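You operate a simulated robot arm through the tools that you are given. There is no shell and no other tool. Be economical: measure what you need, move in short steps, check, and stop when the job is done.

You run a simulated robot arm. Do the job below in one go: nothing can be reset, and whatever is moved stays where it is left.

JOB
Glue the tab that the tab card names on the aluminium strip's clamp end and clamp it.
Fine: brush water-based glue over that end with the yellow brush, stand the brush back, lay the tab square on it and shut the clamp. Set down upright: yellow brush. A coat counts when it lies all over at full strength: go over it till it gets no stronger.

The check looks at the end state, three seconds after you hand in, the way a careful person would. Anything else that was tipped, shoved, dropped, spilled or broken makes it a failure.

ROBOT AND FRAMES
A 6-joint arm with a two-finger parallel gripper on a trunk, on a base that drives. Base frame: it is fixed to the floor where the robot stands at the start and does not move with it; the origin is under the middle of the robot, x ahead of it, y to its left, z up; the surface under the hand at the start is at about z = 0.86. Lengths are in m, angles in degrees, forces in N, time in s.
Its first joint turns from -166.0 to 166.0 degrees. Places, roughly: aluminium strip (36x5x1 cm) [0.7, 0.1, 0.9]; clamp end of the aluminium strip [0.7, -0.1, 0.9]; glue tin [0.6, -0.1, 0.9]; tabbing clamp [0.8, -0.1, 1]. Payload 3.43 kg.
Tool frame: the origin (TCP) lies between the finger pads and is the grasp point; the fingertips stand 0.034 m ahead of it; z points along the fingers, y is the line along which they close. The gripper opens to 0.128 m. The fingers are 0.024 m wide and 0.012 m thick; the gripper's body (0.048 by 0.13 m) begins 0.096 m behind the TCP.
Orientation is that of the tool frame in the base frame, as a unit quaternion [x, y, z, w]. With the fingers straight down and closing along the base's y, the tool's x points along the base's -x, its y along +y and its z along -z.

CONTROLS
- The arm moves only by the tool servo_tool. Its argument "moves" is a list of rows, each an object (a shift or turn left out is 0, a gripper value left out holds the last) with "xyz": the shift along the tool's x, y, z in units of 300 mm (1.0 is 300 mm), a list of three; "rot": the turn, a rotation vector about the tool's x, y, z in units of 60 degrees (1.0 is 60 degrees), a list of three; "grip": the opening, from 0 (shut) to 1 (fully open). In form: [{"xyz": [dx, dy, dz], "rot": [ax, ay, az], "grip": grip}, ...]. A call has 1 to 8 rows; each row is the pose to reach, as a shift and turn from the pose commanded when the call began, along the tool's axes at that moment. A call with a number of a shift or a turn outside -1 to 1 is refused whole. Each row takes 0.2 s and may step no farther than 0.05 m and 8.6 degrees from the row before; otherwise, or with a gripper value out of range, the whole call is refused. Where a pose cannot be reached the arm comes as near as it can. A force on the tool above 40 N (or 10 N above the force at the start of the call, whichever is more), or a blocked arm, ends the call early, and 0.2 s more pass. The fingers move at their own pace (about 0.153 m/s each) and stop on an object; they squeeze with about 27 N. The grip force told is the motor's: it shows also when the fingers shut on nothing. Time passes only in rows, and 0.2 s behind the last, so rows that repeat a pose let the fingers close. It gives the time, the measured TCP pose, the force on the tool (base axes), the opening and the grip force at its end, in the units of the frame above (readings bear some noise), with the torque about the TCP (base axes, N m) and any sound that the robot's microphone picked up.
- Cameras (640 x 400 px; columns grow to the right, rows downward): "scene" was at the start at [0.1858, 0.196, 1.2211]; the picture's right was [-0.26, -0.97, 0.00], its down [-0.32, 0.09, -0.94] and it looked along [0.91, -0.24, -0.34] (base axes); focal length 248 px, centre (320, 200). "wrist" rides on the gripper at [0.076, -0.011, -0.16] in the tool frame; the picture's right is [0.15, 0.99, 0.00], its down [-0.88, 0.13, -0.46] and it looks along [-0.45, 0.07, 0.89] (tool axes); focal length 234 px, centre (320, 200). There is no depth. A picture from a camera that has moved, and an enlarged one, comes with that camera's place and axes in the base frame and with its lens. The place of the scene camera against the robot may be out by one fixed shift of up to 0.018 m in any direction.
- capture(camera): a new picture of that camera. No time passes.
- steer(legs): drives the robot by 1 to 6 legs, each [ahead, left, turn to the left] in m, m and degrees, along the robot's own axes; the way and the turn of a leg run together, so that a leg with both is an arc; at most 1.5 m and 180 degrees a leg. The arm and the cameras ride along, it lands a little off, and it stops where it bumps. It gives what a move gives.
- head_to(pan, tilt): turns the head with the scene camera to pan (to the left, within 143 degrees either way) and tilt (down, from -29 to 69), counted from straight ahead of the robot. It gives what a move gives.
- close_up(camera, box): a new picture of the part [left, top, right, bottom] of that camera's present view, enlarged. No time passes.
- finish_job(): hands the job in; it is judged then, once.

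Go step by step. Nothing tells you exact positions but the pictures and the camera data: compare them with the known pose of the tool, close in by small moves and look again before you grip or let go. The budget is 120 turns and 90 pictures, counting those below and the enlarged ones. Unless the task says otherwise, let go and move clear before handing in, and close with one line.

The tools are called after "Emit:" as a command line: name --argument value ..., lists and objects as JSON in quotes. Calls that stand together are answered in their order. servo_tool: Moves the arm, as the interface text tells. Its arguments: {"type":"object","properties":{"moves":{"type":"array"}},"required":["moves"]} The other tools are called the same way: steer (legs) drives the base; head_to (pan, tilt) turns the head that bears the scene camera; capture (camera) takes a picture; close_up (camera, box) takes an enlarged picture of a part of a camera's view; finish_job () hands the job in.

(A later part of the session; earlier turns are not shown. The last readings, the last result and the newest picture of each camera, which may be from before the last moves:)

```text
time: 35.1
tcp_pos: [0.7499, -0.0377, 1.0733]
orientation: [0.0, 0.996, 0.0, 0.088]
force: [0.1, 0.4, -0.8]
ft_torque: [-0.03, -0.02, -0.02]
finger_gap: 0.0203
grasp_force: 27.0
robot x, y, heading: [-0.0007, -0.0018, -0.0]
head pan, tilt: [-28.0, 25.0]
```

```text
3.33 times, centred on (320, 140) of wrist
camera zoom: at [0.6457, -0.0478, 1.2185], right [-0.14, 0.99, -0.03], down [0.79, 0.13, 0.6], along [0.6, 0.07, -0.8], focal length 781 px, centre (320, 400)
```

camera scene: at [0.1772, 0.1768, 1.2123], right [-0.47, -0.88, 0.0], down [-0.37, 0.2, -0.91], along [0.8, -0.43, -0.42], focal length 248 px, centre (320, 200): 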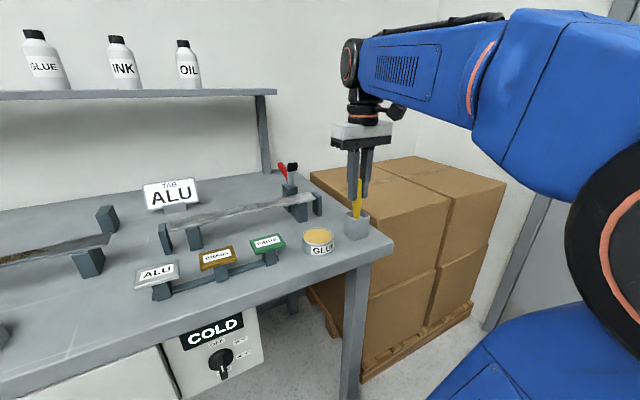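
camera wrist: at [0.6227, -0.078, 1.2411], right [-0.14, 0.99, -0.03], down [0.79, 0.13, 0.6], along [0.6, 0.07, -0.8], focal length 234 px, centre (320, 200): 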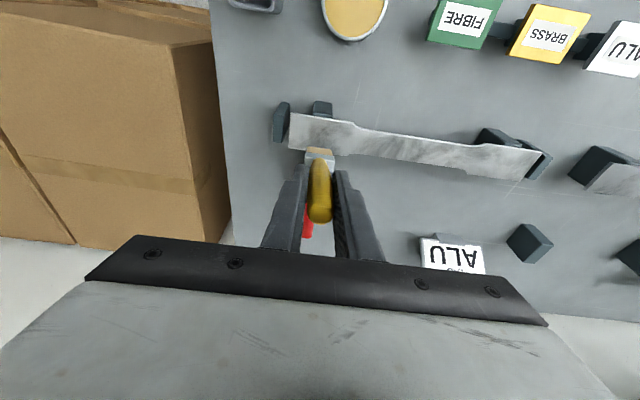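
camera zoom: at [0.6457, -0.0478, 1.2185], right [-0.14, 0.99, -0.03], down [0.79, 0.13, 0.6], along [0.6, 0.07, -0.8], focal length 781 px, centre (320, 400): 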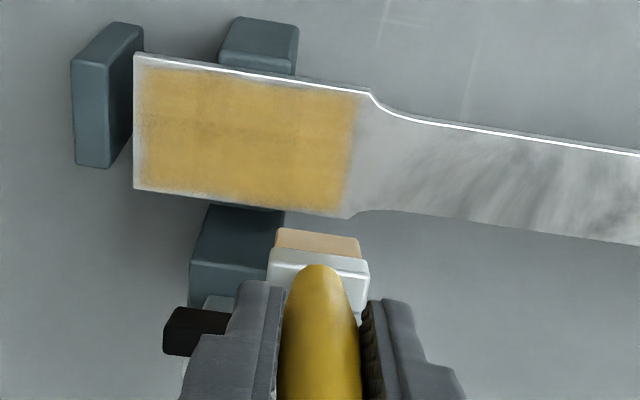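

Nearly uniform. One more full round, then I compare to see whether it still gains.

Emit:
servo_tool --moves '[{"xyz": [0.0174, 0, 0.097], "grip": 0}, {"xyz": [0.0916, 0, 0.084], "grip": 0}, {"xyz": [0.165, 0, 0.071], "grip": 0}, {"xyz": [0.165, -0.065, 0.071], "grip": 0}, {"xyz": [0.0916, -0.065, 0.084], "grip": 0}, {"xyz": [0.0174, -0.065, 0.097], "grip": 0}, {"xyz": [0.0174, -0.13, 0.097], "grip": 0}, {"xyz": [0.0916, -0.13, 0.084], "grip": 0}]'

Emit:
servo_tool --moves '[{"xyz": [0.0734, 0, -0.013], "grip": 0}, {"xyz": [0.0734, -0.06, -0.013], "grip": 0}, {"xyz": [0, -0.06, 0], "grip": 0}, {"xyz": [-0.074, -0.06, 0.013], "grip": 0}, {"xyz": [0, -0.06, 0], "grip": 0}, {"xyz": [0.0734, -0.06, -0.013], "grip": 0}, {"xyz": [0, -0.06, 0], "grip": 0}, {"xyz": [-0.074, -0.06, 0.013], "grip": 0}]'

Emit:
servo_tool --moves '[{"xyz": [0, 0.1, 0], "grip": 0}, {"xyz": [0, 0.195, 0], "grip": 0}, {"xyz": [-0.0174, 0.195, -0.097], "grip": 0}]'

Emit:
close_up --camera "wrist" --box '[240, 80, 400, 200]'

```text
time: 37.0
tcp_pos: [0.7273, -0.0754, 1.0422]
orientation: [0.0, 0.996, -0.001, 0.087]
force: [-0.3, -0.3, -0.6]
ft_torque: [-0.04, 0.03, 0.0]
finger_gap: 0.0201
grasp_force: 27.0
robot x, y, heading: [0.0009, -0.0037, 0.1]
head pan, tilt: [-28.0, 25.0]
```

```text
time: 38.8
tcp_pos: [0.7478, -0.0925, 1.0446]
orientation: [0.0, 0.996, 0.0, 0.088]
force: [-0.1, 0.0, 0.3]
ft_torque: [0.03, -0.03, 0.02]
finger_gap: 0.0202
grasp_force: 27.5
robot x, y, heading: [-0.0032, 0.0013, -0.0]
head pan, tilt: [-28.0, 25.0]
```

```text
time: 39.5
tcp_pos: [0.7482, -0.0344, 1.0741]
orientation: [-0.001, 0.996, 0.0, 0.087]
force: [0.3, -1.1, -0.3]
ft_torque: [-0.02, -0.02, 0.01]
finger_gap: 0.0201
grasp_force: 27.2
robot x, y, heading: [0.0025, 0.0002, 0.0]
head pan, tilt: [-28.0, 25.0]
```

```text
3.33 times, centred on (320, 140) of wrist
camera zoom: at [0.6458, -0.0454, 1.2189], right [-0.14, 0.99, -0.03], down [0.79, 0.13, 0.6], along [0.6, 0.07, -0.8], focal length 781 px, centre (320, 400)
```

zoom: 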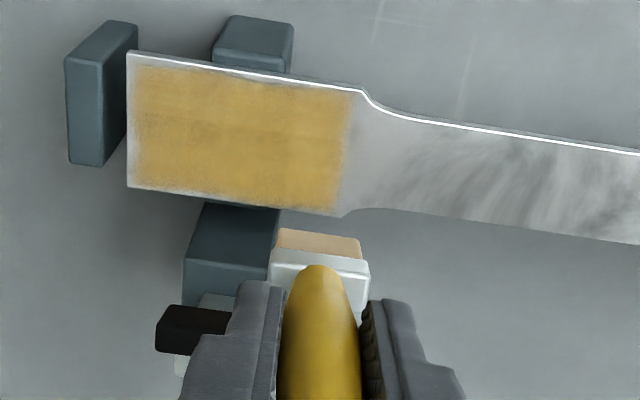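

Emit:
close_up --camera "wrist" --box '[268, 92, 338, 142]'

```text
8.00 times, centred on (303, 117) of wrist
camera zoom: at [0.6458, -0.0454, 1.2189], right [-0.14, 0.99, -0.03], down [0.79, 0.13, 0.6], along [0.6, 0.07, -0.8], focal length 1873 px, centre (456, 864)
```

zoom: 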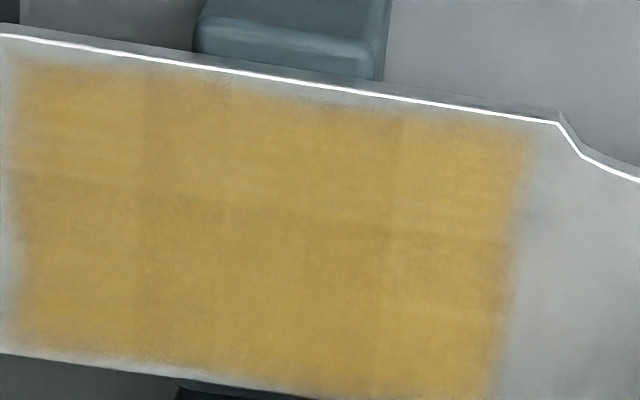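

The coat looks uniform apart from very slight shading. To be sure it is at full strength I dip once more and go round with a touch more pressure.

Emit:
servo_tool --moves '[{"xyz": [-0.0174, 0, -0.097], "grip": 0}, {"xyz": [0.1, -0.01, -0.12], "rot": [0, 0.04, 0], "grip": 0}, {"xyz": [0.22, -0.02, -0.141], "rot": [0, 0.08, 0], "grip": 0}, {"xyz": [0.34, -0.03, -0.163], "rot": [0, 0.125, 0], "grip": 0}, {"xyz": [0.465, -0.05, -0.1856], "rot": [0, 0.1667, 0], "grip": 0}]'

```text
time: 40.8
tcp_pos: [0.6018, -0.0499, 1.104]
orientation: [0.001, 1.0, 0.0, -0.001]
force: [0.4, 0.0, -0.1]
ft_torque: [0.02, 0.08, 0.02]
finger_gap: 0.0201
grasp_force: 26.8
robot x, y, heading: [0.0019, 0.0038, -0.1]
head pan, tilt: [-28.0, 25.0]
```

Emit:
servo_tool --moves '[{"xyz": [0.015, 0, 0.1], "grip": 0}, {"xyz": [0.015, 0, 0.22], "grip": 0}, {"xyz": [0.015, 0, 0.28], "grip": 0}, {"xyz": [0.015, 0, 0.304], "grip": 0}, {"xyz": [0.015, 0, 0.304], "grip": 0}, {"xyz": [0.015, 0, 0.22], "grip": 0}, {"xyz": [0.015, 0, 0.1], "grip": 0}, {"xyz": [0.015, 0, 0], "grip": 0}]'

Emit:
servo_tool --moves '[{"xyz": [-0.1, -0.04, 0.0], "rot": [0, -0.05, 0], "grip": 0}, {"xyz": [-0.22, -0.08, 0.0], "rot": [0, -0.1, 0], "grip": 0}, {"xyz": [-0.32, -0.12, 0.03], "rot": [0, -0.15, 0], "grip": 0}, {"xyz": [-0.37, -0.147, 0.1], "rot": [0, -0.1667, 0], "grip": 0}, {"xyz": [-0.37, -0.147, 0.16], "rot": [0, -0.1667, 0], "grip": 0}, {"xyz": [-0.37, -0.147, 0.19], "rot": [0, -0.1667, 0], "grip": 0}, {"xyz": [-0.37, -0.147, 0.2], "rot": [0, -0.1667, 0], "grip": 0}]'

```text
time: 42.5
tcp_pos: [0.5986, -0.0493, 1.1052]
orientation: [0.0, 1.0, -0.001, -0.001]
force: [-0.2, -0.1, 0.2]
ft_torque: [-0.04, 0.0, 0.03]
finger_gap: 0.0202
grasp_force: 26.6
robot x, y, heading: [0.0007, 0.0006, 0.1]
head pan, tilt: [-28.0, 25.0]
```

```text
time: 44.1
tcp_pos: [0.7088, -0.0928, 1.0444]
orientation: [0.0, 0.996, 0.0, 0.087]
force: [0.6, -0.4, 0.3]
ft_torque: [0.01, 0.0, 0.01]
finger_gap: 0.0201
grasp_force: 27.5
robot x, y, heading: [0.001, -0.0011, -0.1]
head pan, tilt: [-28.0, 25.0]
```

Emit:
servo_tool --moves '[{"xyz": [0.0105, 0, 0.0022], "grip": 0}, {"xyz": [-0.06, 0, 0.0155], "grip": 0}, {"xyz": [-0.1346, 0, 0.0285], "grip": 0}, {"xyz": [-0.06, 0, 0.0155], "grip": 0}, {"xyz": [0.0105, 0.02, 0.0022], "grip": 0}, {"xyz": [0.0105, 0.065, 0.0022], "grip": 0}, {"xyz": [-0.06, 0.065, 0.0155], "grip": 0}, {"xyz": [-0.1346, 0.065, 0.0285], "grip": 0}]'

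Emit:
servo_tool --moves '[{"xyz": [0, 0.065, 0], "grip": 0}, {"xyz": [0.0742, 0.065, -0.013], "grip": 0}, {"xyz": [0.1477, 0.065, -0.026], "grip": 0}, {"xyz": [0.1477, 0.13, -0.026], "grip": 0}, {"xyz": [0.0742, 0.13, -0.013], "grip": 0}, {"xyz": [0, 0.13, 0], "grip": 0}, {"xyz": [0.0742, 0.13, -0.013], "grip": 0}, {"xyz": [0.1477, 0.13, -0.026], "grip": 0}]'

Emit:
servo_tool --moves '[{"xyz": [0, -0.065, 0], "grip": 0}, {"xyz": [-0.0742, -0.065, 0.013], "grip": 0}, {"xyz": [-0.1477, -0.065, 0.026], "grip": 0}, {"xyz": [-0.1477, -0.13, 0.026], "grip": 0}, {"xyz": [-0.0742, -0.13, 0.013], "grip": 0}, {"xyz": [0, -0.13, 0], "grip": 0}, {"xyz": [0, -0.195, 0], "grip": 0}, {"xyz": [-0.0742, -0.195, 0.013], "grip": 0}]'

Emit:
servo_tool --moves '[{"xyz": [-0.0734, 0, 0.013], "grip": 0}, {"xyz": [-0.0734, 0.1, 0.013], "grip": 0}, {"xyz": [-0.0734, 0.195, 0.013], "grip": 0}, {"xyz": [-0.0916, 0.195, -0.085], "grip": 0}]'

Emit:
close_up --camera "wrist" --box '[240, 80, 400, 200]'

Emit:
close_up --camera "wrist" --box '[268, 92, 338, 142]'

```text
time: 46.0
tcp_pos: [0.7498, -0.0738, 1.0437]
orientation: [0.0, 0.996, 0.0, 0.088]
force: [-0.5, -0.3, 1.7]
ft_torque: [-0.01, 0.07, 0.0]
finger_gap: 0.02
grasp_force: 27.0
robot x, y, heading: [-0.0002, -0.0006, -0.0]
head pan, tilt: [-28.0, 25.0]
```

```text
time: 47.8
tcp_pos: [0.7051, -0.0355, 1.0432]
orientation: [0.0, 0.996, 0.0, 0.087]
force: [-0.3, 0.0, 1.9]
ft_torque: [0.01, -0.01, -0.01]
finger_gap: 0.0198
grasp_force: 27.1
robot x, y, heading: [-0.002, 0.0014, -0.1]
head pan, tilt: [-28.0, 25.0]
```

```text
time: 49.5
tcp_pos: [0.7263, -0.094, 1.043]
orientation: [0.0, 0.996, 0.0, 0.088]
force: [-0.2, -0.2, -1.4]
ft_torque: [0.0, -0.03, -0.01]
finger_gap: 0.0202
grasp_force: 27.5
robot x, y, heading: [-0.0027, 0.001, -0.2]
head pan, tilt: [-28.0, 25.0]
```

```text
time: 50.5
tcp_pos: [0.7516, -0.0347, 1.0729]
orientation: [0.0, 0.996, 0.0, 0.086]
force: [0.8, -0.3, 0.7]
ft_torque: [0.0, 0.0, -0.04]
finger_gap: 0.0205
grasp_force: 26.9
robot x, y, heading: [-0.0027, 0.0005, 0.3]
head pan, tilt: [-28.0, 25.0]
```

```text
3.33 times, centred on (320, 140) of wrist
camera zoom: at [0.6466, -0.0459, 1.2169], right [-0.14, 0.99, -0.03], down [0.79, 0.13, 0.6], along [0.6, 0.07, -0.8], focal length 781 px, centre (320, 400)
```

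zoom: 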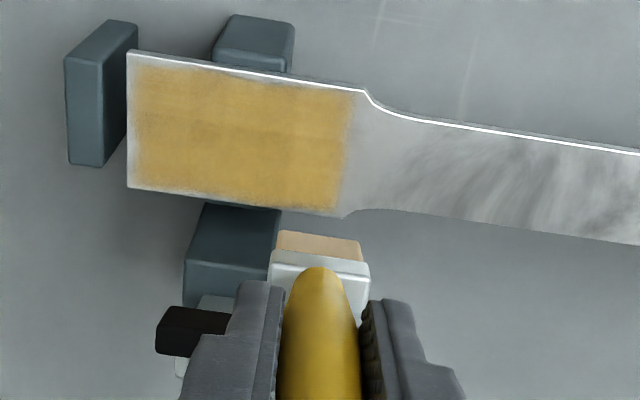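

```text
8.00 times, centred on (303, 117) of wrist
camera zoom: at [0.6466, -0.0459, 1.2169], right [-0.14, 0.99, -0.03], down [0.79, 0.13, 0.6], along [0.6, 0.07, -0.8], focal length 1873 px, centre (456, 864)
```

zoom: 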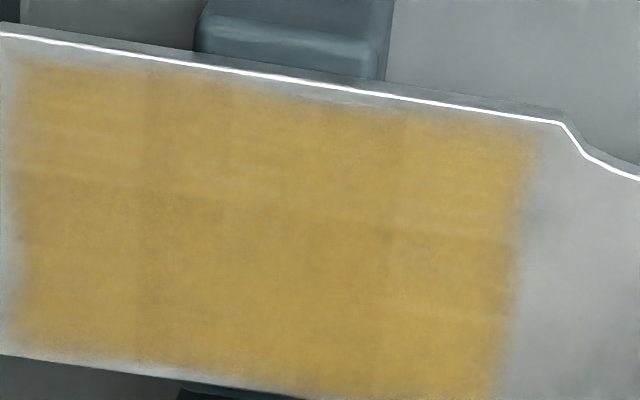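

No change any more: the coat is at full strength. Now I carry the brush back over its holder.

Emit:
servo_tool --moves '[{"xyz": [-0.0214, 0, -0.1215], "grip": 0}, {"xyz": [-0.0428, 0, -0.243], "grip": 0}, {"xyz": [0.0576, -0.082, -0.2607], "rot": [0, 0.0333, 0], "grip": 0}, {"xyz": [0.158, -0.164, -0.2784], "rot": [0, 0.0667, 0], "grip": 0}, {"xyz": [0.2584, -0.246, -0.2962], "rot": [0, 0.1, 0], "grip": 0}, {"xyz": [0.3588, -0.328, -0.3139], "rot": [0, 0.1333, 0], "grip": 0}, {"xyz": [0.4592, -0.41, -0.3316], "rot": [0, 0.1667, 0], "grip": 0}]'

Emit:
close_up --camera "wrist" --box '[240, 80, 400, 220]'

Emit:
close_up --camera "scene" --box '[300, 110, 420, 250]'

```text
time: 52.1
tcp_pos: [0.5975, -0.1575, 1.1472]
orientation: [0.0, 1.0, 0.0, -0.001]
force: [0.5, -0.7, 0.4]
ft_torque: [0.02, 0.01, 0.0]
finger_gap: 0.0202
grasp_force: 27.3
robot x, y, heading: [-0.0013, -0.0011, -0.2]
head pan, tilt: [-28.0, 25.0]
```

```text
2.86 times, centred on (320, 150) of wrist
camera zoom: at [0.521, -0.1688, 1.307], right [-0.15, 0.99, 0.0], down [0.88, 0.13, 0.46], along [0.45, 0.07, -0.89], focal length 669 px, centre (320, 343)
```

zoom: 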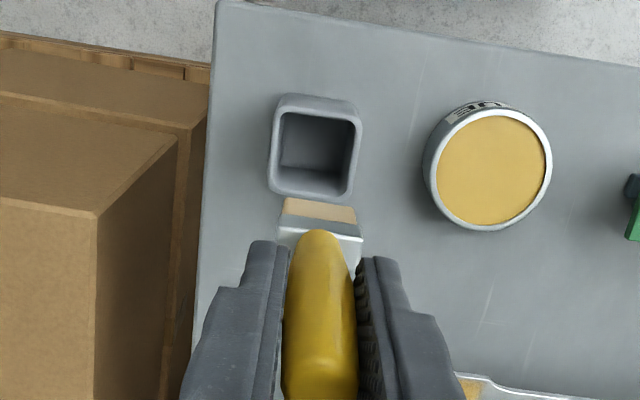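

```text
2.86 times, centred on (360, 180) of scene
camera zoom: at [0.1773, 0.1768, 1.2123], right [-0.47, -0.88, 0.0], down [-0.37, 0.2, -0.91], along [0.8, -0.43, -0.42], focal length 710 px, centre (206, 257)
```

zoom: 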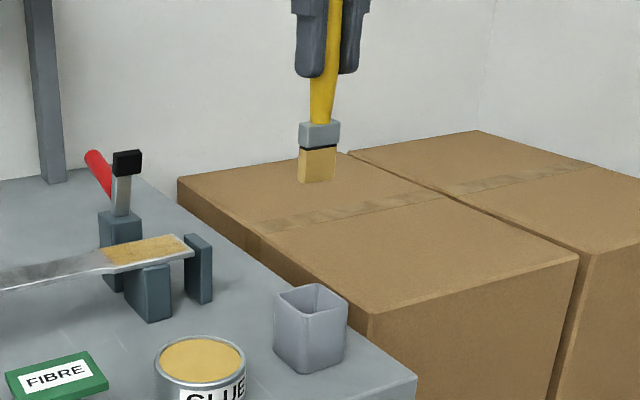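

Aligned over the holder. I lower slowly.

Emit:
servo_tool --moves '[{"xyz": [0.005, 0, 0.1], "grip": 0}, {"xyz": [0.005, 0, 0.2], "grip": 0}, {"xyz": [0.005, 0, 0.3], "grip": 0}, {"xyz": [0.005, 0, 0.4], "grip": 0}, {"xyz": [0.005, 0, 0.46], "grip": 0}, {"xyz": [0.005, 0, 0.48], "grip": 0}]'

Emit:
close_up --camera "wrist" --box '[240, 80, 400, 220]'

Emit:
close_up --camera "scene" --box '[300, 140, 420, 260]'

```text
time: 53.5
tcp_pos: [0.5955, -0.1566, 1.0034]
orientation: [0.001, 1.0, 0.0, 0.0]
force: [0.3, -0.5, -0.4]
ft_torque: [-0.02, 0.02, -0.05]
finger_gap: 0.02
grasp_force: 27.3
robot x, y, heading: [-0.0037, 0.0033, -0.0]
head pan, tilt: [-28.0, 25.0]
```

```text
2.86 times, centred on (320, 150) of wrist
camera zoom: at [0.5185, -0.169, 1.1631], right [-0.15, 0.99, 0.0], down [0.88, 0.13, 0.46], along [0.45, 0.07, -0.89], focal length 669 px, centre (320, 343)
```

zoom: 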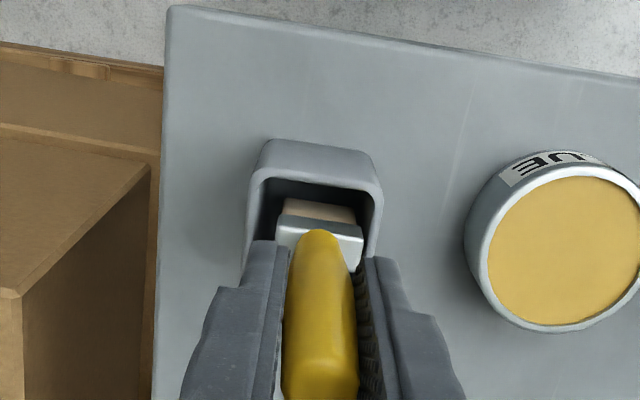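

```text
3.33 times, centred on (360, 200) of scene
camera zoom: at [0.1772, 0.1768, 1.2123], right [-0.47, -0.88, 0.0], down [-0.37, 0.2, -0.91], along [0.8, -0.43, -0.42], focal length 828 px, centre (187, 200)
```

zoom: 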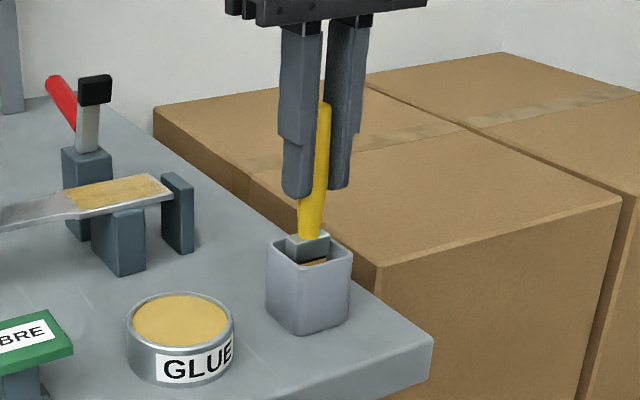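

No contact yet; I lower by a few more millimetres.

Emit:
servo_tool --moves '[{"xyz": [0, 0, 0.008], "grip": 0}, {"xyz": [0, 0, 0.016], "grip": 0}, {"xyz": [0, 0, 0.022], "grip": 0}]'

```text
time: 54.4
tcp_pos: [0.5959, -0.1571, 0.9957]
orientation: [0.0, 1.0, 0.0, 0.0]
force: [0.1, -0.3, 0.3]
ft_torque: [0.02, 0.01, 0.03]
finger_gap: 0.0201
grasp_force: 26.8
robot x, y, heading: [0.0018, 0.0014, -0.0]
head pan, tilt: [-28.0, 25.0]
```

Emit:
servo_tool --moves '[{"xyz": [0, 0, 0.007], "grip": 0}, {"xyz": [0, 0, 0.013], "grip": 0}]'

Emit:
close_up --camera "scene" --box '[300, 140, 420, 260]'

```text
time: 55.0
tcp_pos: [0.5952, -0.1588, 0.9911]
orientation: [0.0, 1.0, 0.0, -0.001]
force: [-0.9, -0.3, -0.6]
ft_torque: [0.03, 0.03, 0.03]
finger_gap: 0.02
grasp_force: 26.9
robot x, y, heading: [0.0007, 0.0009, 0.1]
head pan, tilt: [-28.0, 25.0]
```

```text
3.33 times, centred on (360, 200) of scene
camera zoom: at [0.1772, 0.1768, 1.2123], right [-0.47, -0.88, 0.0], down [-0.37, 0.2, -0.91], along [0.8, -0.43, -0.42], focal length 828 px, centre (187, 200)
```

zoom: 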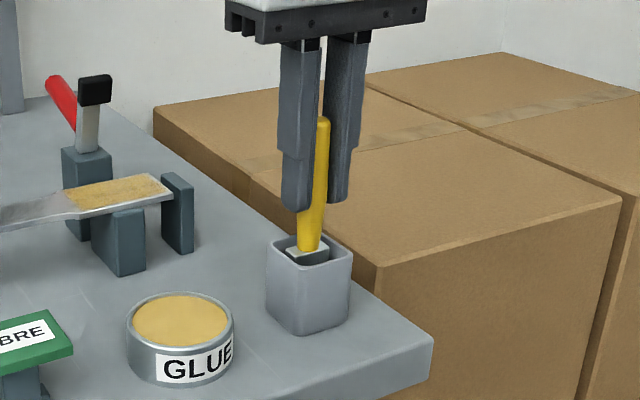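

Emit:
servo_tool --moves '[{"xyz": [0, 0, 0.006], "grip": 0}, {"xyz": [0, 0, 0.012], "grip": 0}, {"xyz": [0, 0, 0.012], "grip": 0}]'

```text
time: 55.8
tcp_pos: [0.5948, -0.1586, 0.9894]
orientation: [0.0, 1.0, 0.0, -0.001]
force: [0.6, -0.2, 0.1]
ft_torque: [-0.01, 0.01, 0.01]
finger_gap: 0.0199
grasp_force: 26.4
robot x, y, heading: [-0.0031, -0.002, 0.1]
head pan, tilt: [-28.0, 25.0]
```

Emit:
servo_tool --moves '[{"xyz": [0, 0, 0.006], "grip": 0}, {"xyz": [0, 0, 0.012], "grip": 0}, {"xyz": [0, 0, 0.018], "grip": 0}]'

Emit:
close_up --camera "scene" --box '[300, 140, 420, 260]'

```text
time: 56.5
tcp_pos: [0.5958, -0.1578, 0.9828]
orientation: [0.0, 1.0, -0.001, 0.0]
force: [0.1, -0.4, -0.2]
ft_torque: [-0.01, 0.01, -0.01]
finger_gap: 0.0202
grasp_force: 27.0
robot x, y, heading: [-0.0038, -0.0026, 0.1]
head pan, tilt: [-28.0, 25.0]
```

```text
3.33 times, centred on (360, 200) of scene
camera zoom: at [0.1772, 0.1768, 1.2123], right [-0.47, -0.88, 0.0], down [-0.37, 0.2, -0.91], along [0.8, -0.43, -0.42], focal length 828 px, centre (187, 200)
```

zoom: 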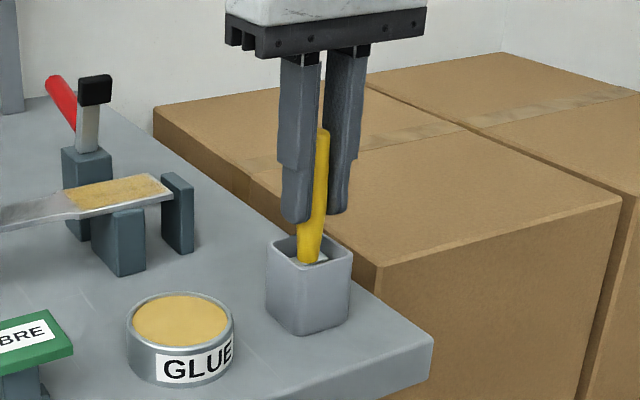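

Handle top is at the original height (row 179) so it is about at the floor. Another two millimetres to feel it.

Emit:
servo_tool --moves '[{"xyz": [0, 0, 0.004], "grip": 0}, {"xyz": [0, 0, 0.008], "grip": 0}]'

```text
time: 57.1
tcp_pos: [0.5955, -0.1569, 0.9827]
orientation: [0.0, 1.0, -0.001, 0.001]
force: [-1.0, -1.7, 18.5]
ft_torque: [0.03, 0.05, -0.02]
finger_gap: 0.0202
grasp_force: 27.4
robot x, y, heading: [-0.0011, 0.0013, 0.1]
head pan, tilt: [-28.0, 25.0]
```

The brush stands on the holder's floor. I ease off and open.

Emit:
servo_tool --moves '[{"xyz": [0, 0, -0.004], "grip": 0}, {"xyz": [0, 0, -0.004], "grip": 0.25}, {"xyz": [0, 0, -0.004], "grip": 0.5}, {"xyz": [0, 0, -0.004], "grip": 0.5}, {"xyz": [0, 0, -0.1], "grip": 0.6}, {"xyz": [0, 0, -0.22], "grip": 0.6}, {"xyz": [0, 0, -0.36], "grip": 0.6}, {"xyz": [0, 0, -0.5], "grip": 0.6}]'

Emit:
close_up --camera "scene" --box '[220, 130, 420, 290]'

Emit:
capture --camera "wrist"

```text
time: 59.0
tcp_pos: [0.5959, -0.1584, 1.131]
orientation: [0.0, 1.0, 0.0, 0.001]
force: [0.6, -0.1, -0.2]
ft_torque: [-0.05, 0.02, -0.03]
finger_gap: 0.0767
grasp_force: 0.0
robot x, y, heading: [-0.002, 0.0001, 0.1]
head pan, tilt: [-28.0, 25.0]
```

```text
2.50 times, centred on (320, 210) of scene
camera zoom: at [0.1771, 0.1768, 1.2123], right [-0.47, -0.88, 0.0], down [-0.37, 0.2, -0.91], along [0.8, -0.43, -0.42], focal length 621 px, centre (320, 175)
```

zoom: 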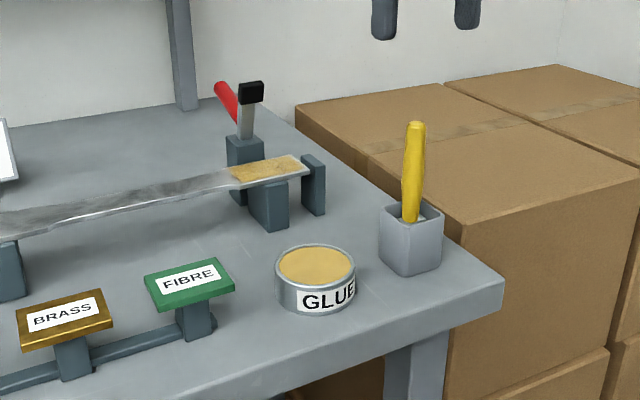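

```text
42 pictures are left
camera wrist: at [0.5186, -0.1695, 1.2916], right [-0.15, 0.99, 0.0], down [0.88, 0.13, 0.46], along [0.45, 0.07, -0.89], focal length 234 px, centre (320, 200)
```

wrist: 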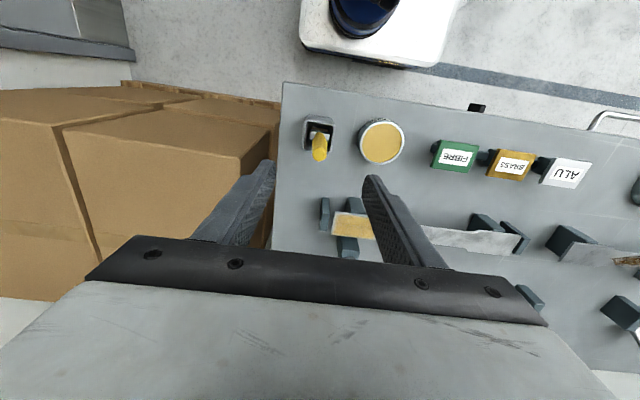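

The brush stands in its holder. Next I go to the ALU tab.

Emit:
servo_tool --moves '[{"xyz": [0, 0.16, 0], "grip": 0.6}, {"xyz": [0, 0.32, 0], "grip": 0.7}, {"xyz": [0, 0.48, 0], "grip": 0.8}, {"xyz": [0, 0.64, 0], "grip": 0.8}, {"xyz": [0, 0.8, 0], "grip": 0.8}, {"xyz": [0, 0.96, 0], "grip": 0.8}]'

Emit:
servo_tool --moves '[{"xyz": [0, 0.16, 0], "grip": 0.8}, {"xyz": [0, 0.32, 0.05], "grip": 0.8}, {"xyz": [0, 0.46, 0.1], "grip": 0.8}]'

Emit:
close_up --camera "wrist" --box '[220, 80, 420, 220]'

Emit:
head_to --pan -5 --tilt 28

Emit:
capture --camera "scene"

```text
time: 60.4
tcp_pos: [0.5951, 0.1312, 1.1295]
orientation: [-0.001, 1.0, 0.0, 0.0]
force: [-0.9, -0.9, 0.7]
ft_torque: [0.08, -0.07, -0.05]
finger_gap: 0.1023
grasp_force: 0.1
robot x, y, heading: [0.0001, 0.0036, -0.1]
head pan, tilt: [-28.0, 25.0]
```

```text
refused: row 2 steps farther than a row can; nothing moved
```

```text
2.86 times, centred on (320, 150) of wrist
camera zoom: at [0.5171, 0.1189, 1.2906], right [-0.15, 0.99, 0.0], down [0.88, 0.13, 0.46], along [0.45, 0.07, -0.89], focal length 669 px, centre (320, 343)
```

zoom: 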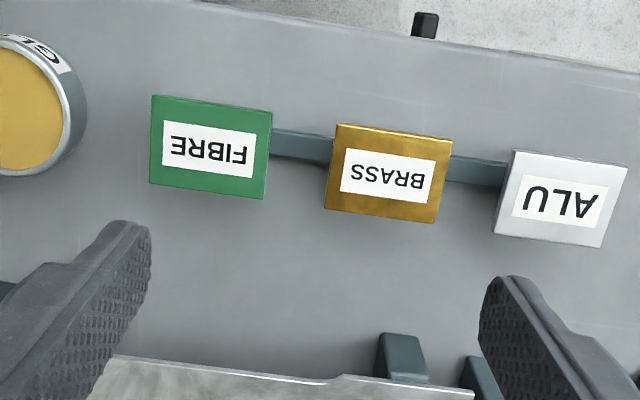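

```text
time: 61.2
tcp_pos: [0.5934, 0.1305, 1.1292]
orientation: [0.0, 1.0, 0.0, 0.0]
force: [0.7, -0.3, 0.0]
ft_torque: [-0.03, 0.02, 0.0]
finger_gap: 0.1022
grasp_force: 0.1
robot x, y, heading: [0.0002, -0.0007, 0.3]
head pan, tilt: [-5.0, 28.0]
```

```text
40 pictures are left
camera scene: at [0.1867, 0.2121, 1.2075], right [-0.09, -1.0, 0.0], down [-0.47, 0.04, -0.88], along [0.88, -0.08, -0.47], focal length 248 px, centre (320, 200)
```

scene: 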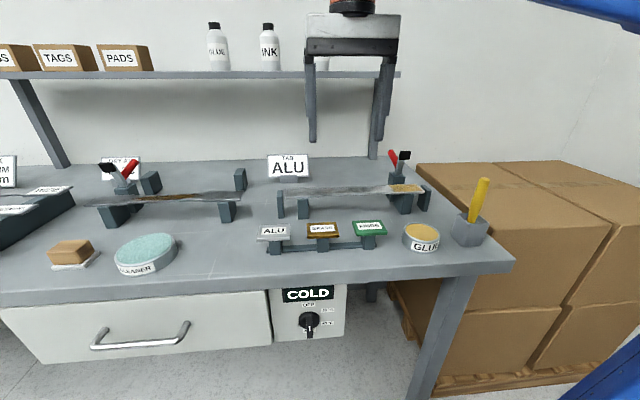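

ALU tab centre ≈ (0.598, 0.271), about 0.068 × 0.048 m, square to the axes. I move above it with the fingers open along y.

Emit:
servo_tool --moves '[{"xyz": [0, 0.15, 0], "grip": 0.8}, {"xyz": [0, 0.3, 0.02], "grip": 0.8}, {"xyz": [0, 0.42, 0.1], "grip": 0.8}, {"xyz": [-0.013, 0.468, 0.2], "grip": 0.8}, {"xyz": [-0.013, 0.468, 0.26], "grip": 0.8}]'

Emit:
close_up --camera "wrist" --box '[240, 80, 400, 200]'

Emit:
close_up --camera "scene" --box '[220, 160, 340, 260]'

```text
time: 62.4
tcp_pos: [0.5991, 0.2712, 1.0522]
orientation: [0.0, 1.0, 0.0, 0.001]
force: [0.2, 0.1, -0.8]
ft_torque: [-0.03, -0.01, -0.03]
finger_gap: 0.1021
grasp_force: 0.0
robot x, y, heading: [-0.0003, 0.0021, 0.1]
head pan, tilt: [-5.0, 28.0]
```

```text
3.33 times, centred on (320, 140) of wrist
camera zoom: at [0.5218, 0.2601, 1.2128], right [-0.15, 0.99, 0.0], down [0.88, 0.13, 0.46], along [0.45, 0.07, -0.89], focal length 781 px, centre (320, 400)
```

zoom: 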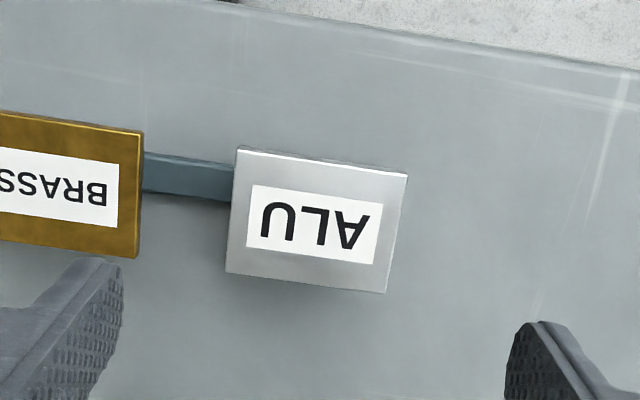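

```text
4.00 times, centred on (280, 210) of scene
camera zoom: at [0.1866, 0.2122, 1.2075], right [-0.09, -1.0, 0.0], down [-0.47, 0.04, -0.88], along [0.88, -0.08, -0.47], focal length 994 px, centre (480, 160)
```

zoom: 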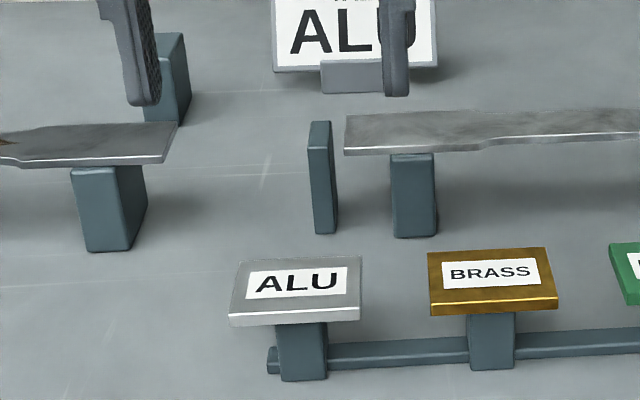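

Tab top z≈0.9045, centre (0.6005, 0.271), thickness about 6–7 mm. I descend so the fingertips stop around z 0.900.

Emit:
servo_tool --moves '[{"xyz": [-0.004, 0, 0.12], "grip": 0.7}, {"xyz": [-0.004, 0, 0.24], "grip": 0.7}, {"xyz": [-0.004, 0, 0.34], "grip": 0.7}, {"xyz": [-0.004, 0, 0.39], "grip": 0.7}]'

Emit:
close_up --camera "scene" --box '[220, 170, 340, 270]'

Emit:
close_up --camera "wrist" --box '[240, 100, 400, 220]'

```text
time: 63.4
tcp_pos: [0.5999, 0.2706, 0.9359]
orientation: [0.0, 1.0, 0.0, 0.0]
force: [0.1, 0.1, 0.1]
ft_torque: [-0.02, 0.01, 0.0]
finger_gap: 0.0898
grasp_force: 0.0
robot x, y, heading: [-0.0003, 0.0015, -0.3]
head pan, tilt: [-5.0, 28.0]
```

```text
4.00 times, centred on (280, 220) of scene
camera zoom: at [0.1867, 0.2121, 1.2075], right [-0.09, -1.0, 0.0], down [-0.47, 0.04, -0.88], along [0.88, -0.08, -0.47], focal length 994 px, centre (480, 120)
```

zoom: 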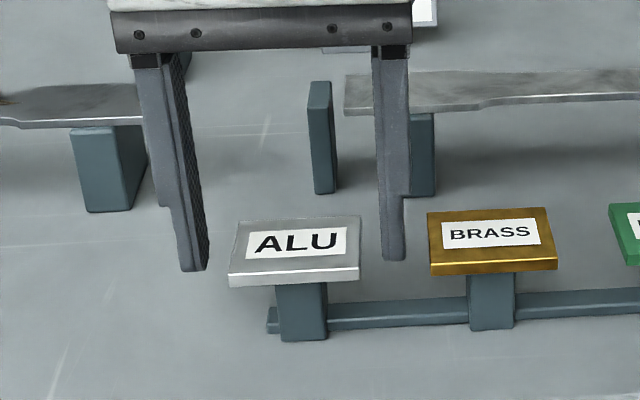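

```text
3.33 times, centred on (320, 160) of wrist
camera zoom: at [0.5236, 0.2595, 1.0961], right [-0.15, 0.99, 0.0], down [0.88, 0.13, 0.46], along [0.45, 0.07, -0.89], focal length 781 px, centre (320, 333)
```

zoom: 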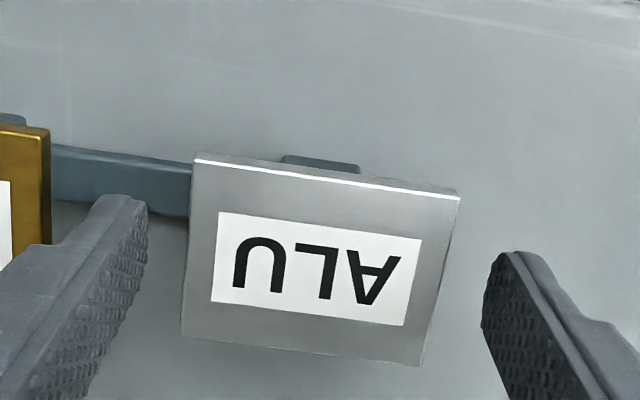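

Fingertips are about level with the tab's underside; I close here.

Emit:
servo_tool --moves '[{"xyz": [0, 0, 0], "grip": 0.6}, {"xyz": [0, 0, 0], "grip": 0.5}, {"xyz": [0, 0, 0], "grip": 0.4}, {"xyz": [0, 0, 0], "grip": 0.3}, {"xyz": [0, 0, 0], "grip": 0.3}]'

Emit:
close_up --camera "scene" --box '[220, 170, 340, 270]'

```text
time: 64.6
tcp_pos: [0.601, 0.27, 0.9358]
orientation: [0.0, 1.0, 0.0, 0.0]
force: [-0.3, -0.4, -1.1]
ft_torque: [0.03, -0.02, 0.02]
finger_gap: 0.0641
grasp_force: 27.3
robot x, y, heading: [0.0001, 0.0011, 0.1]
head pan, tilt: [-5.0, 28.0]
```

```text
4.00 times, centred on (280, 220) of scene
camera zoom: at [0.1867, 0.2121, 1.2075], right [-0.09, -1.0, 0.0], down [-0.47, 0.04, -0.88], along [0.88, -0.08, -0.47], focal length 994 px, centre (480, 120)
```

zoom: 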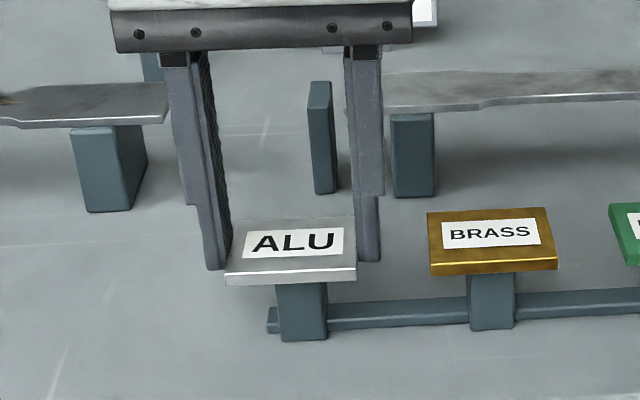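

Tab gripped (64 mm). I lift it and check.

Emit:
servo_tool --moves '[{"xyz": [0, 0, -0.05], "grip": 0.3}, {"xyz": [0, 0, -0.15], "grip": 0.3}, {"xyz": [0, 0, -0.3], "grip": 0.3}, {"xyz": [0, 0, -0.45], "grip": 0.3}, {"xyz": [0, 0, -0.55], "grip": 0.3}]'

Emit:
close_up --camera "wrist" --box '[240, 100, 400, 220]'

Emit:
close_up --camera "scene" --box '[220, 100, 360, 260]'

```text
time: 65.8
tcp_pos: [0.6014, 0.2707, 1.1]
orientation: [0.0, 1.0, 0.0, 0.0]
force: [0.6, -0.1, -0.1]
ft_torque: [0.01, 0.01, -0.04]
finger_gap: 0.0643
grasp_force: 26.9
robot x, y, heading: [0.0023, -0.0015, 0.3]
head pan, tilt: [-5.0, 28.0]
```

```text
3.33 times, centred on (320, 160) of wrist
camera zoom: at [0.5233, 0.2601, 1.2612], right [-0.15, 0.99, 0.0], down [0.88, 0.13, 0.46], along [0.45, 0.07, -0.89], focal length 781 px, centre (320, 333)
```

zoom: 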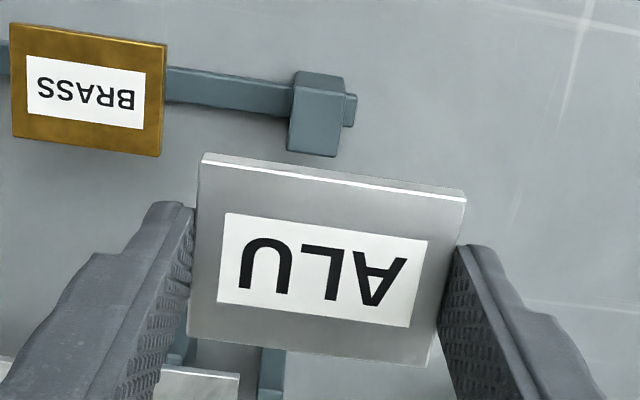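

```text
2.50 times, centred on (290, 180) of scene
camera zoom: at [0.1867, 0.2122, 1.2075], right [-0.09, -1.0, 0.0], down [-0.47, 0.04, -0.88], along [0.88, -0.08, -0.47], focal length 621 px, centre (395, 250)
```

zoom: 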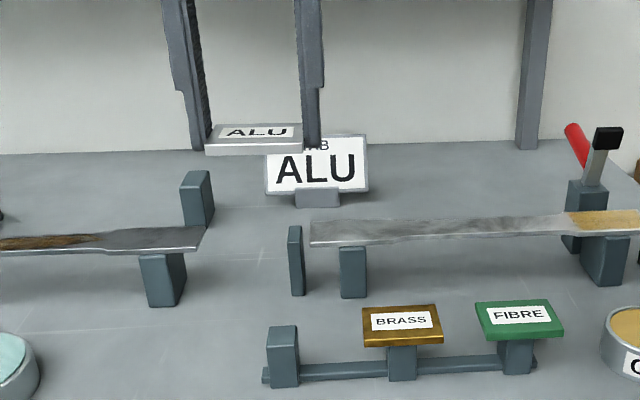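

The tab is level and centred in the fingers. I carry it at safe height toward the clamp end.

Emit:
servo_tool --moves '[{"xyz": [0, -0.15, 0], "grip": 0.3}, {"xyz": [-0.05, -0.29, 0], "grip": 0.3}, {"xyz": [-0.13, -0.41, 0], "grip": 0.3}, {"xyz": [-0.21, -0.53, 0], "grip": 0.3}, {"xyz": [-0.29, -0.65, 0], "grip": 0.3}, {"xyz": [-0.37, -0.77, 0], "grip": 0.3}, {"xyz": [-0.43, -0.9, 0], "grip": 0.3}, {"xyz": [-0.46, -1.0, 0], "grip": 0.3}]'

Emit:
servo_tool --moves '[{"xyz": [-0.034, -0.1, 0], "grip": 0.3}, {"xyz": [-0.034, -0.12, 0.1], "grip": 0.3}, {"xyz": [-0.034, -0.12, 0.2], "grip": 0.3}]'

Emit:
close_up --camera "wrist" --box '[240, 100, 400, 220]'

Emit:
head_to --pan -22 --tilt 25

Emit:
close_up --camera "scene" --box '[260, 110, 380, 220]'

```text
time: 67.6
tcp_pos: [0.7383, -0.03, 1.1011]
orientation: [0.0, 1.0, 0.0, 0.0]
force: [0.1, 0.0, -1.2]
ft_torque: [-0.01, -0.01, 0.02]
finger_gap: 0.0642
grasp_force: 27.4
robot x, y, heading: [0.0029, -0.001, -0.1]
head pan, tilt: [-5.0, 28.0]
```

```text
time: 68.4
tcp_pos: [0.7489, -0.0652, 1.0399]
orientation: [0.0, 1.0, -0.001, 0.001]
force: [0.1, 0.5, -1.3]
ft_torque: [-0.01, 0.03, -0.01]
finger_gap: 0.0639
grasp_force: 27.1
robot x, y, heading: [-0.0006, -0.0034, -0.2]
head pan, tilt: [-5.0, 28.0]
```

```text
3.33 times, centred on (320, 160) of wrist
camera zoom: at [0.671, -0.0767, 1.2009], right [-0.15, 0.99, 0.0], down [0.88, 0.13, 0.46], along [0.45, 0.07, -0.89], focal length 781 px, centre (320, 333)
```

zoom: 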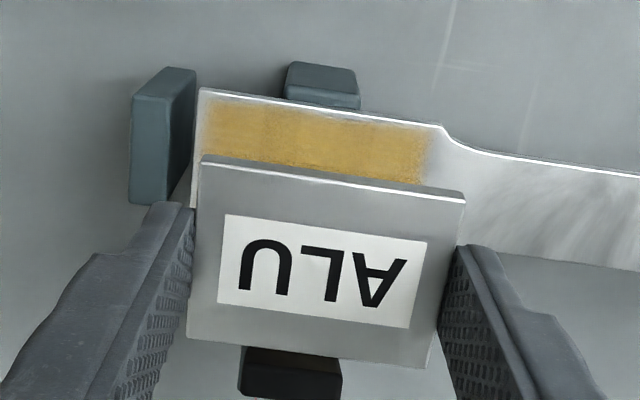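

```text
time: 69.2
tcp_pos: [0.7482, -0.0653, 1.0402]
orientation: [0.0, 1.0, 0.0, 0.0]
force: [-0.2, -0.1, -0.1]
ft_torque: [0.0, -0.01, -0.04]
finger_gap: 0.0641
grasp_force: 27.1
robot x, y, heading: [0.004, 0.0017, -0.1]
head pan, tilt: [-22.0, 25.0]
```

```text
3.64 times, centred on (320, 165) of scene
camera zoom: at [0.1813, 0.1856, 1.2123], right [-0.37, -0.93, 0.0], down [-0.39, 0.16, -0.91], along [0.84, -0.34, -0.42], focal length 903 px, centre (320, 327)
```

zoom: 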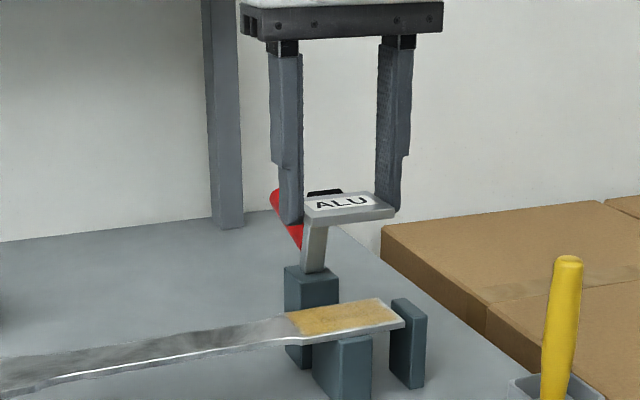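

The tab passes close to the upright clamp pad, so I shift 5 mm toward the robot while sinking past it, then shift back above the glue.

Emit:
servo_tool --moves '[{"xyz": [0.02, 0, 0], "grip": 0.3}, {"xyz": [0.02, -0.002, 0.08], "grip": 0.3}, {"xyz": [0.02, -0.002, 0.16], "grip": 0.3}, {"xyz": [0.01, -0.002, 0.2], "grip": 0.3}, {"xyz": [-0.003, -0.002, 0.225], "grip": 0.3}, {"xyz": [-0.003, -0.002, 0.235], "grip": 0.3}]'

Emit:
close_up --camera "wrist" --box '[240, 100, 400, 220]'

Emit:
close_up --camera "scene" --box '[260, 110, 380, 220]'

```text
time: 70.6
tcp_pos: [0.7508, -0.0656, 0.9691]
orientation: [0.0, 1.0, 0.001, 0.001]
force: [-0.1, -0.4, -0.9]
ft_torque: [0.03, -0.01, -0.03]
finger_gap: 0.0642
grasp_force: 26.6
robot x, y, heading: [-0.0014, 0.0001, -0.4]
head pan, tilt: [-22.0, 25.0]
```

```text
3.33 times, centred on (320, 160) of wrist
camera zoom: at [0.673, -0.077, 1.1307], right [-0.15, 0.99, 0.0], down [0.88, 0.13, 0.46], along [0.45, 0.07, -0.89], focal length 781 px, centre (320, 333)
```

zoom: 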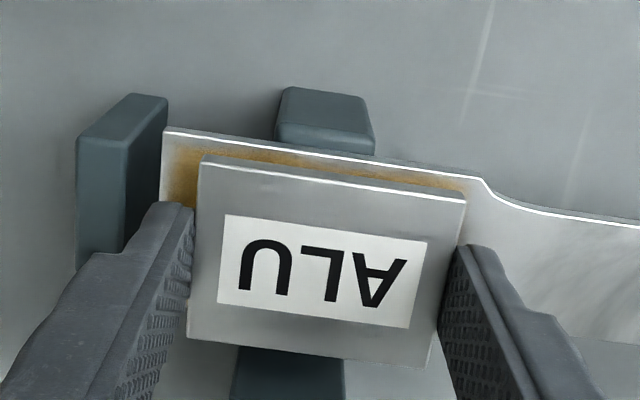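

```text
3.64 times, centred on (320, 165) of scene
camera zoom: at [0.1813, 0.1855, 1.2123], right [-0.37, -0.93, 0.0], down [-0.39, 0.16, -0.91], along [0.84, -0.34, -0.42], focal length 903 px, centre (320, 327)
```

zoom: 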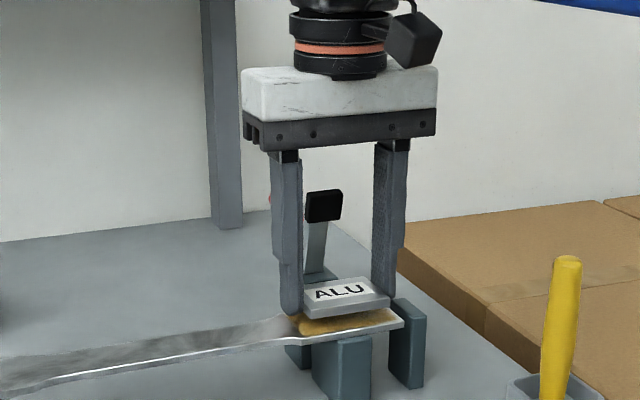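

Still a few millimetres above the glue; I lower in small steps.

Emit:
servo_tool --moves '[{"xyz": [0.003, -0.002, 0.008], "grip": 0.3}, {"xyz": [0.003, -0.002, 0.016], "grip": 0.3}, {"xyz": [0.003, -0.002, 0.02], "grip": 0.3}]'

Emit:
close_up --camera "scene" --box '[290, 160, 370, 230]'

```text
time: 71.4
tcp_pos: [0.7489, -0.0663, 0.9639]
orientation: [0.0, 1.0, -0.001, 0.0]
force: [-0.1, 0.7, -1.4]
ft_torque: [-0.02, -0.04, 0.02]
finger_gap: 0.0641
grasp_force: 27.2
robot x, y, heading: [-0.0026, 0.0035, 0.2]
head pan, tilt: [-22.0, 25.0]
```

```text
5.71 times, centred on (330, 195) of scene
camera zoom: at [0.1813, 0.1855, 1.2123], right [-0.37, -0.93, 0.0], down [-0.39, 0.16, -0.91], along [0.84, -0.34, -0.42], focal length 1419 px, centre (263, 229)
```

zoom: 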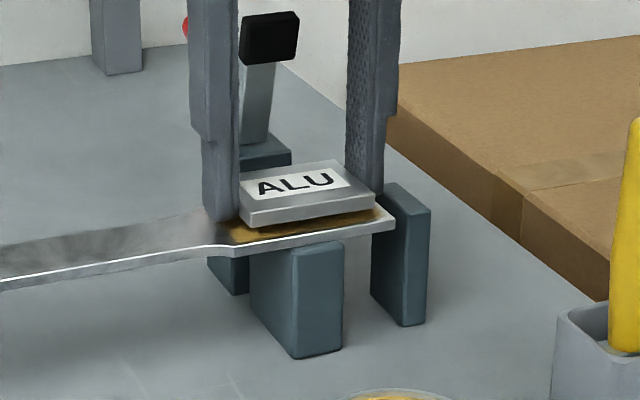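

Emit:
servo_tool --moves '[{"xyz": [0, 0, 0.004], "grip": 0.3}, {"xyz": [0, 0, 0.008], "grip": 0.3}]'

Emit:
servo_tool --moves '[{"xyz": [0, 0, 0.004], "grip": 0.3}, {"xyz": [0, 0, 0.006], "grip": 0.3}]'

Emit:
close_up --camera "scene" --box '[290, 160, 370, 230]'

```text
time: 72.0
tcp_pos: [0.749, -0.0667, 0.9612]
orientation: [0.0, 1.0, 0.0, 0.0]
force: [-0.3, -0.4, -0.8]
ft_torque: [0.03, -0.01, -0.03]
finger_gap: 0.0642
grasp_force: 26.7
robot x, y, heading: [0.0034, -0.0014, 0.0]
head pan, tilt: [-22.0, 25.0]
```

```text
time: 72.6
tcp_pos: [0.7485, -0.0671, 0.9593]
orientation: [0.0, 1.0, 0.0, 0.0]
force: [-0.7, 0.4, -1.0]
ft_torque: [-0.03, 0.01, -0.03]
finger_gap: 0.0637
grasp_force: 27.0
robot x, y, heading: [0.0039, -0.0014, 0.3]
head pan, tilt: [-22.0, 25.0]
```

```text
5.71 times, centred on (330, 195) of scene
camera zoom: at [0.1813, 0.1855, 1.2123], right [-0.37, -0.93, 0.0], down [-0.39, 0.16, -0.91], along [0.84, -0.34, -0.42], focal length 1419 px, centre (263, 229)
```

zoom: 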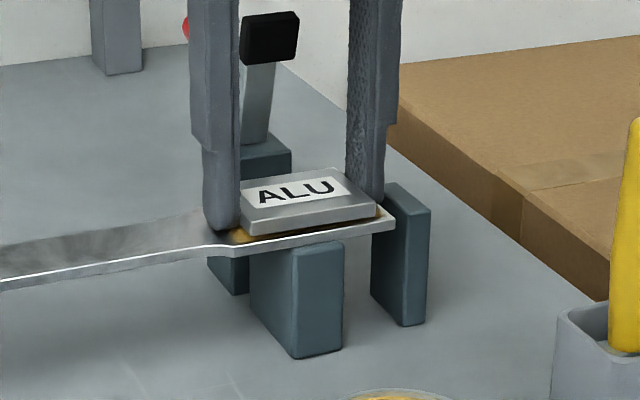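

Emit:
servo_tool --moves '[{"xyz": [-0.003, 0.001, 0.003], "grip": 0.3}, {"xyz": [-0.003, 0.001, 0.006], "grip": 0.3}]'

```text
time: 73.2
tcp_pos: [0.7493, -0.0661, 0.9604]
orientation: [0.0, 1.0, 0.0, 0.002]
force: [-3.8, -2.1, 23.6]
ft_torque: [0.15, 0.3, 0.18]
finger_gap: 0.0641
grasp_force: 27.2
robot x, y, heading: [-0.0012, -0.0009, -0.1]
head pan, tilt: [-22.0, 25.0]
```

Contact felt. I ease off, open just a few millimetres (the end stop is close) and rise straight up.

Emit:
servo_tool --moves '[{"xyz": [0, 0, -0.003], "grip": 0.3}, {"xyz": [0, 0, -0.003], "grip": 0.53}, {"xyz": [0, 0, -0.003], "grip": 0.545}, {"xyz": [0, 0, -0.003], "grip": 0.545}]'

Emit:
close_up --camera "wrist" --box '[240, 100, 400, 220]'

```text
time: 74.2
tcp_pos: [0.7498, -0.0656, 0.9602]
orientation: [0.0, 1.0, 0.0, -0.001]
force: [-5.1, -3.8, 22.9]
ft_torque: [0.08, 0.25, 0.02]
finger_gap: 0.065
grasp_force: 0.2
robot x, y, heading: [-0.0018, -0.0036, -0.1]
head pan, tilt: [-22.0, 25.0]
```

```text
3.33 times, centred on (320, 160) of wrist
camera zoom: at [0.6721, -0.0777, 1.1205], right [-0.15, 0.99, 0.0], down [0.88, 0.13, 0.46], along [0.45, 0.07, -0.89], focal length 781 px, centre (320, 333)
```

zoom: 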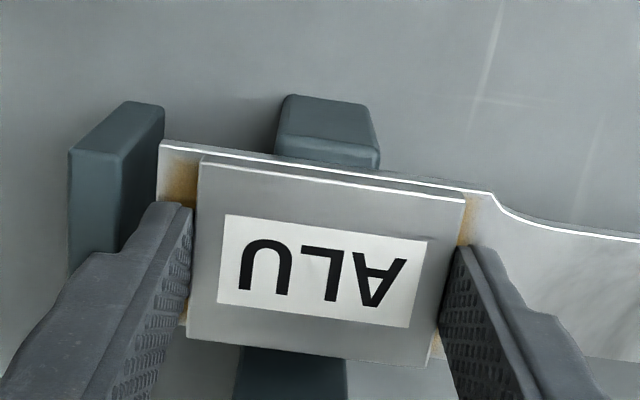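

The fingertips still press on the strip, which hinders opening. I rise another 1.5 mm and let the fingers open.

Emit:
servo_tool --moves '[{"xyz": [0, 0, -0.003], "grip": 0.545}, {"xyz": [0, 0, -0.005], "grip": 0.545}, {"xyz": [0, 0, -0.005], "grip": 0.545}]'

Emit:
close_up --camera "wrist" --box '[240, 100, 400, 220]'

```text
time: 75.0
tcp_pos: [0.7495, -0.0676, 0.9593]
orientation: [0.0, 1.0, 0.0, 0.0]
force: [-0.5, 2.2, 4.7]
ft_torque: [0.0, -0.02, 0.01]
finger_gap: 0.0688
grasp_force: 0.0
robot x, y, heading: [-0.0027, -0.0006, -0.2]
head pan, tilt: [-22.0, 25.0]
```

```text
3.33 times, centred on (320, 160) of wrist
camera zoom: at [0.673, -0.0773, 1.1207], right [-0.15, 0.99, 0.0], down [0.88, 0.13, 0.46], along [0.45, 0.07, -0.89], focal length 781 px, centre (320, 333)
```

zoom: 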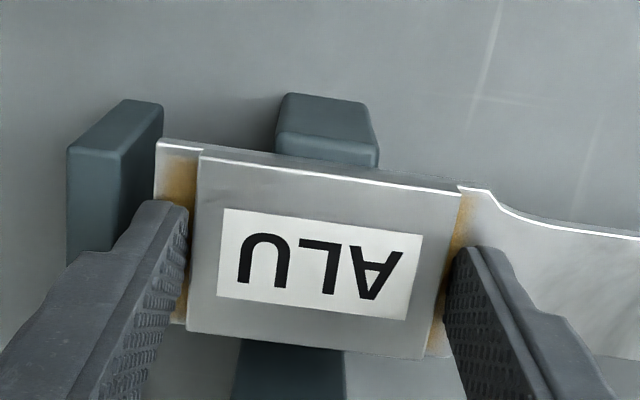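

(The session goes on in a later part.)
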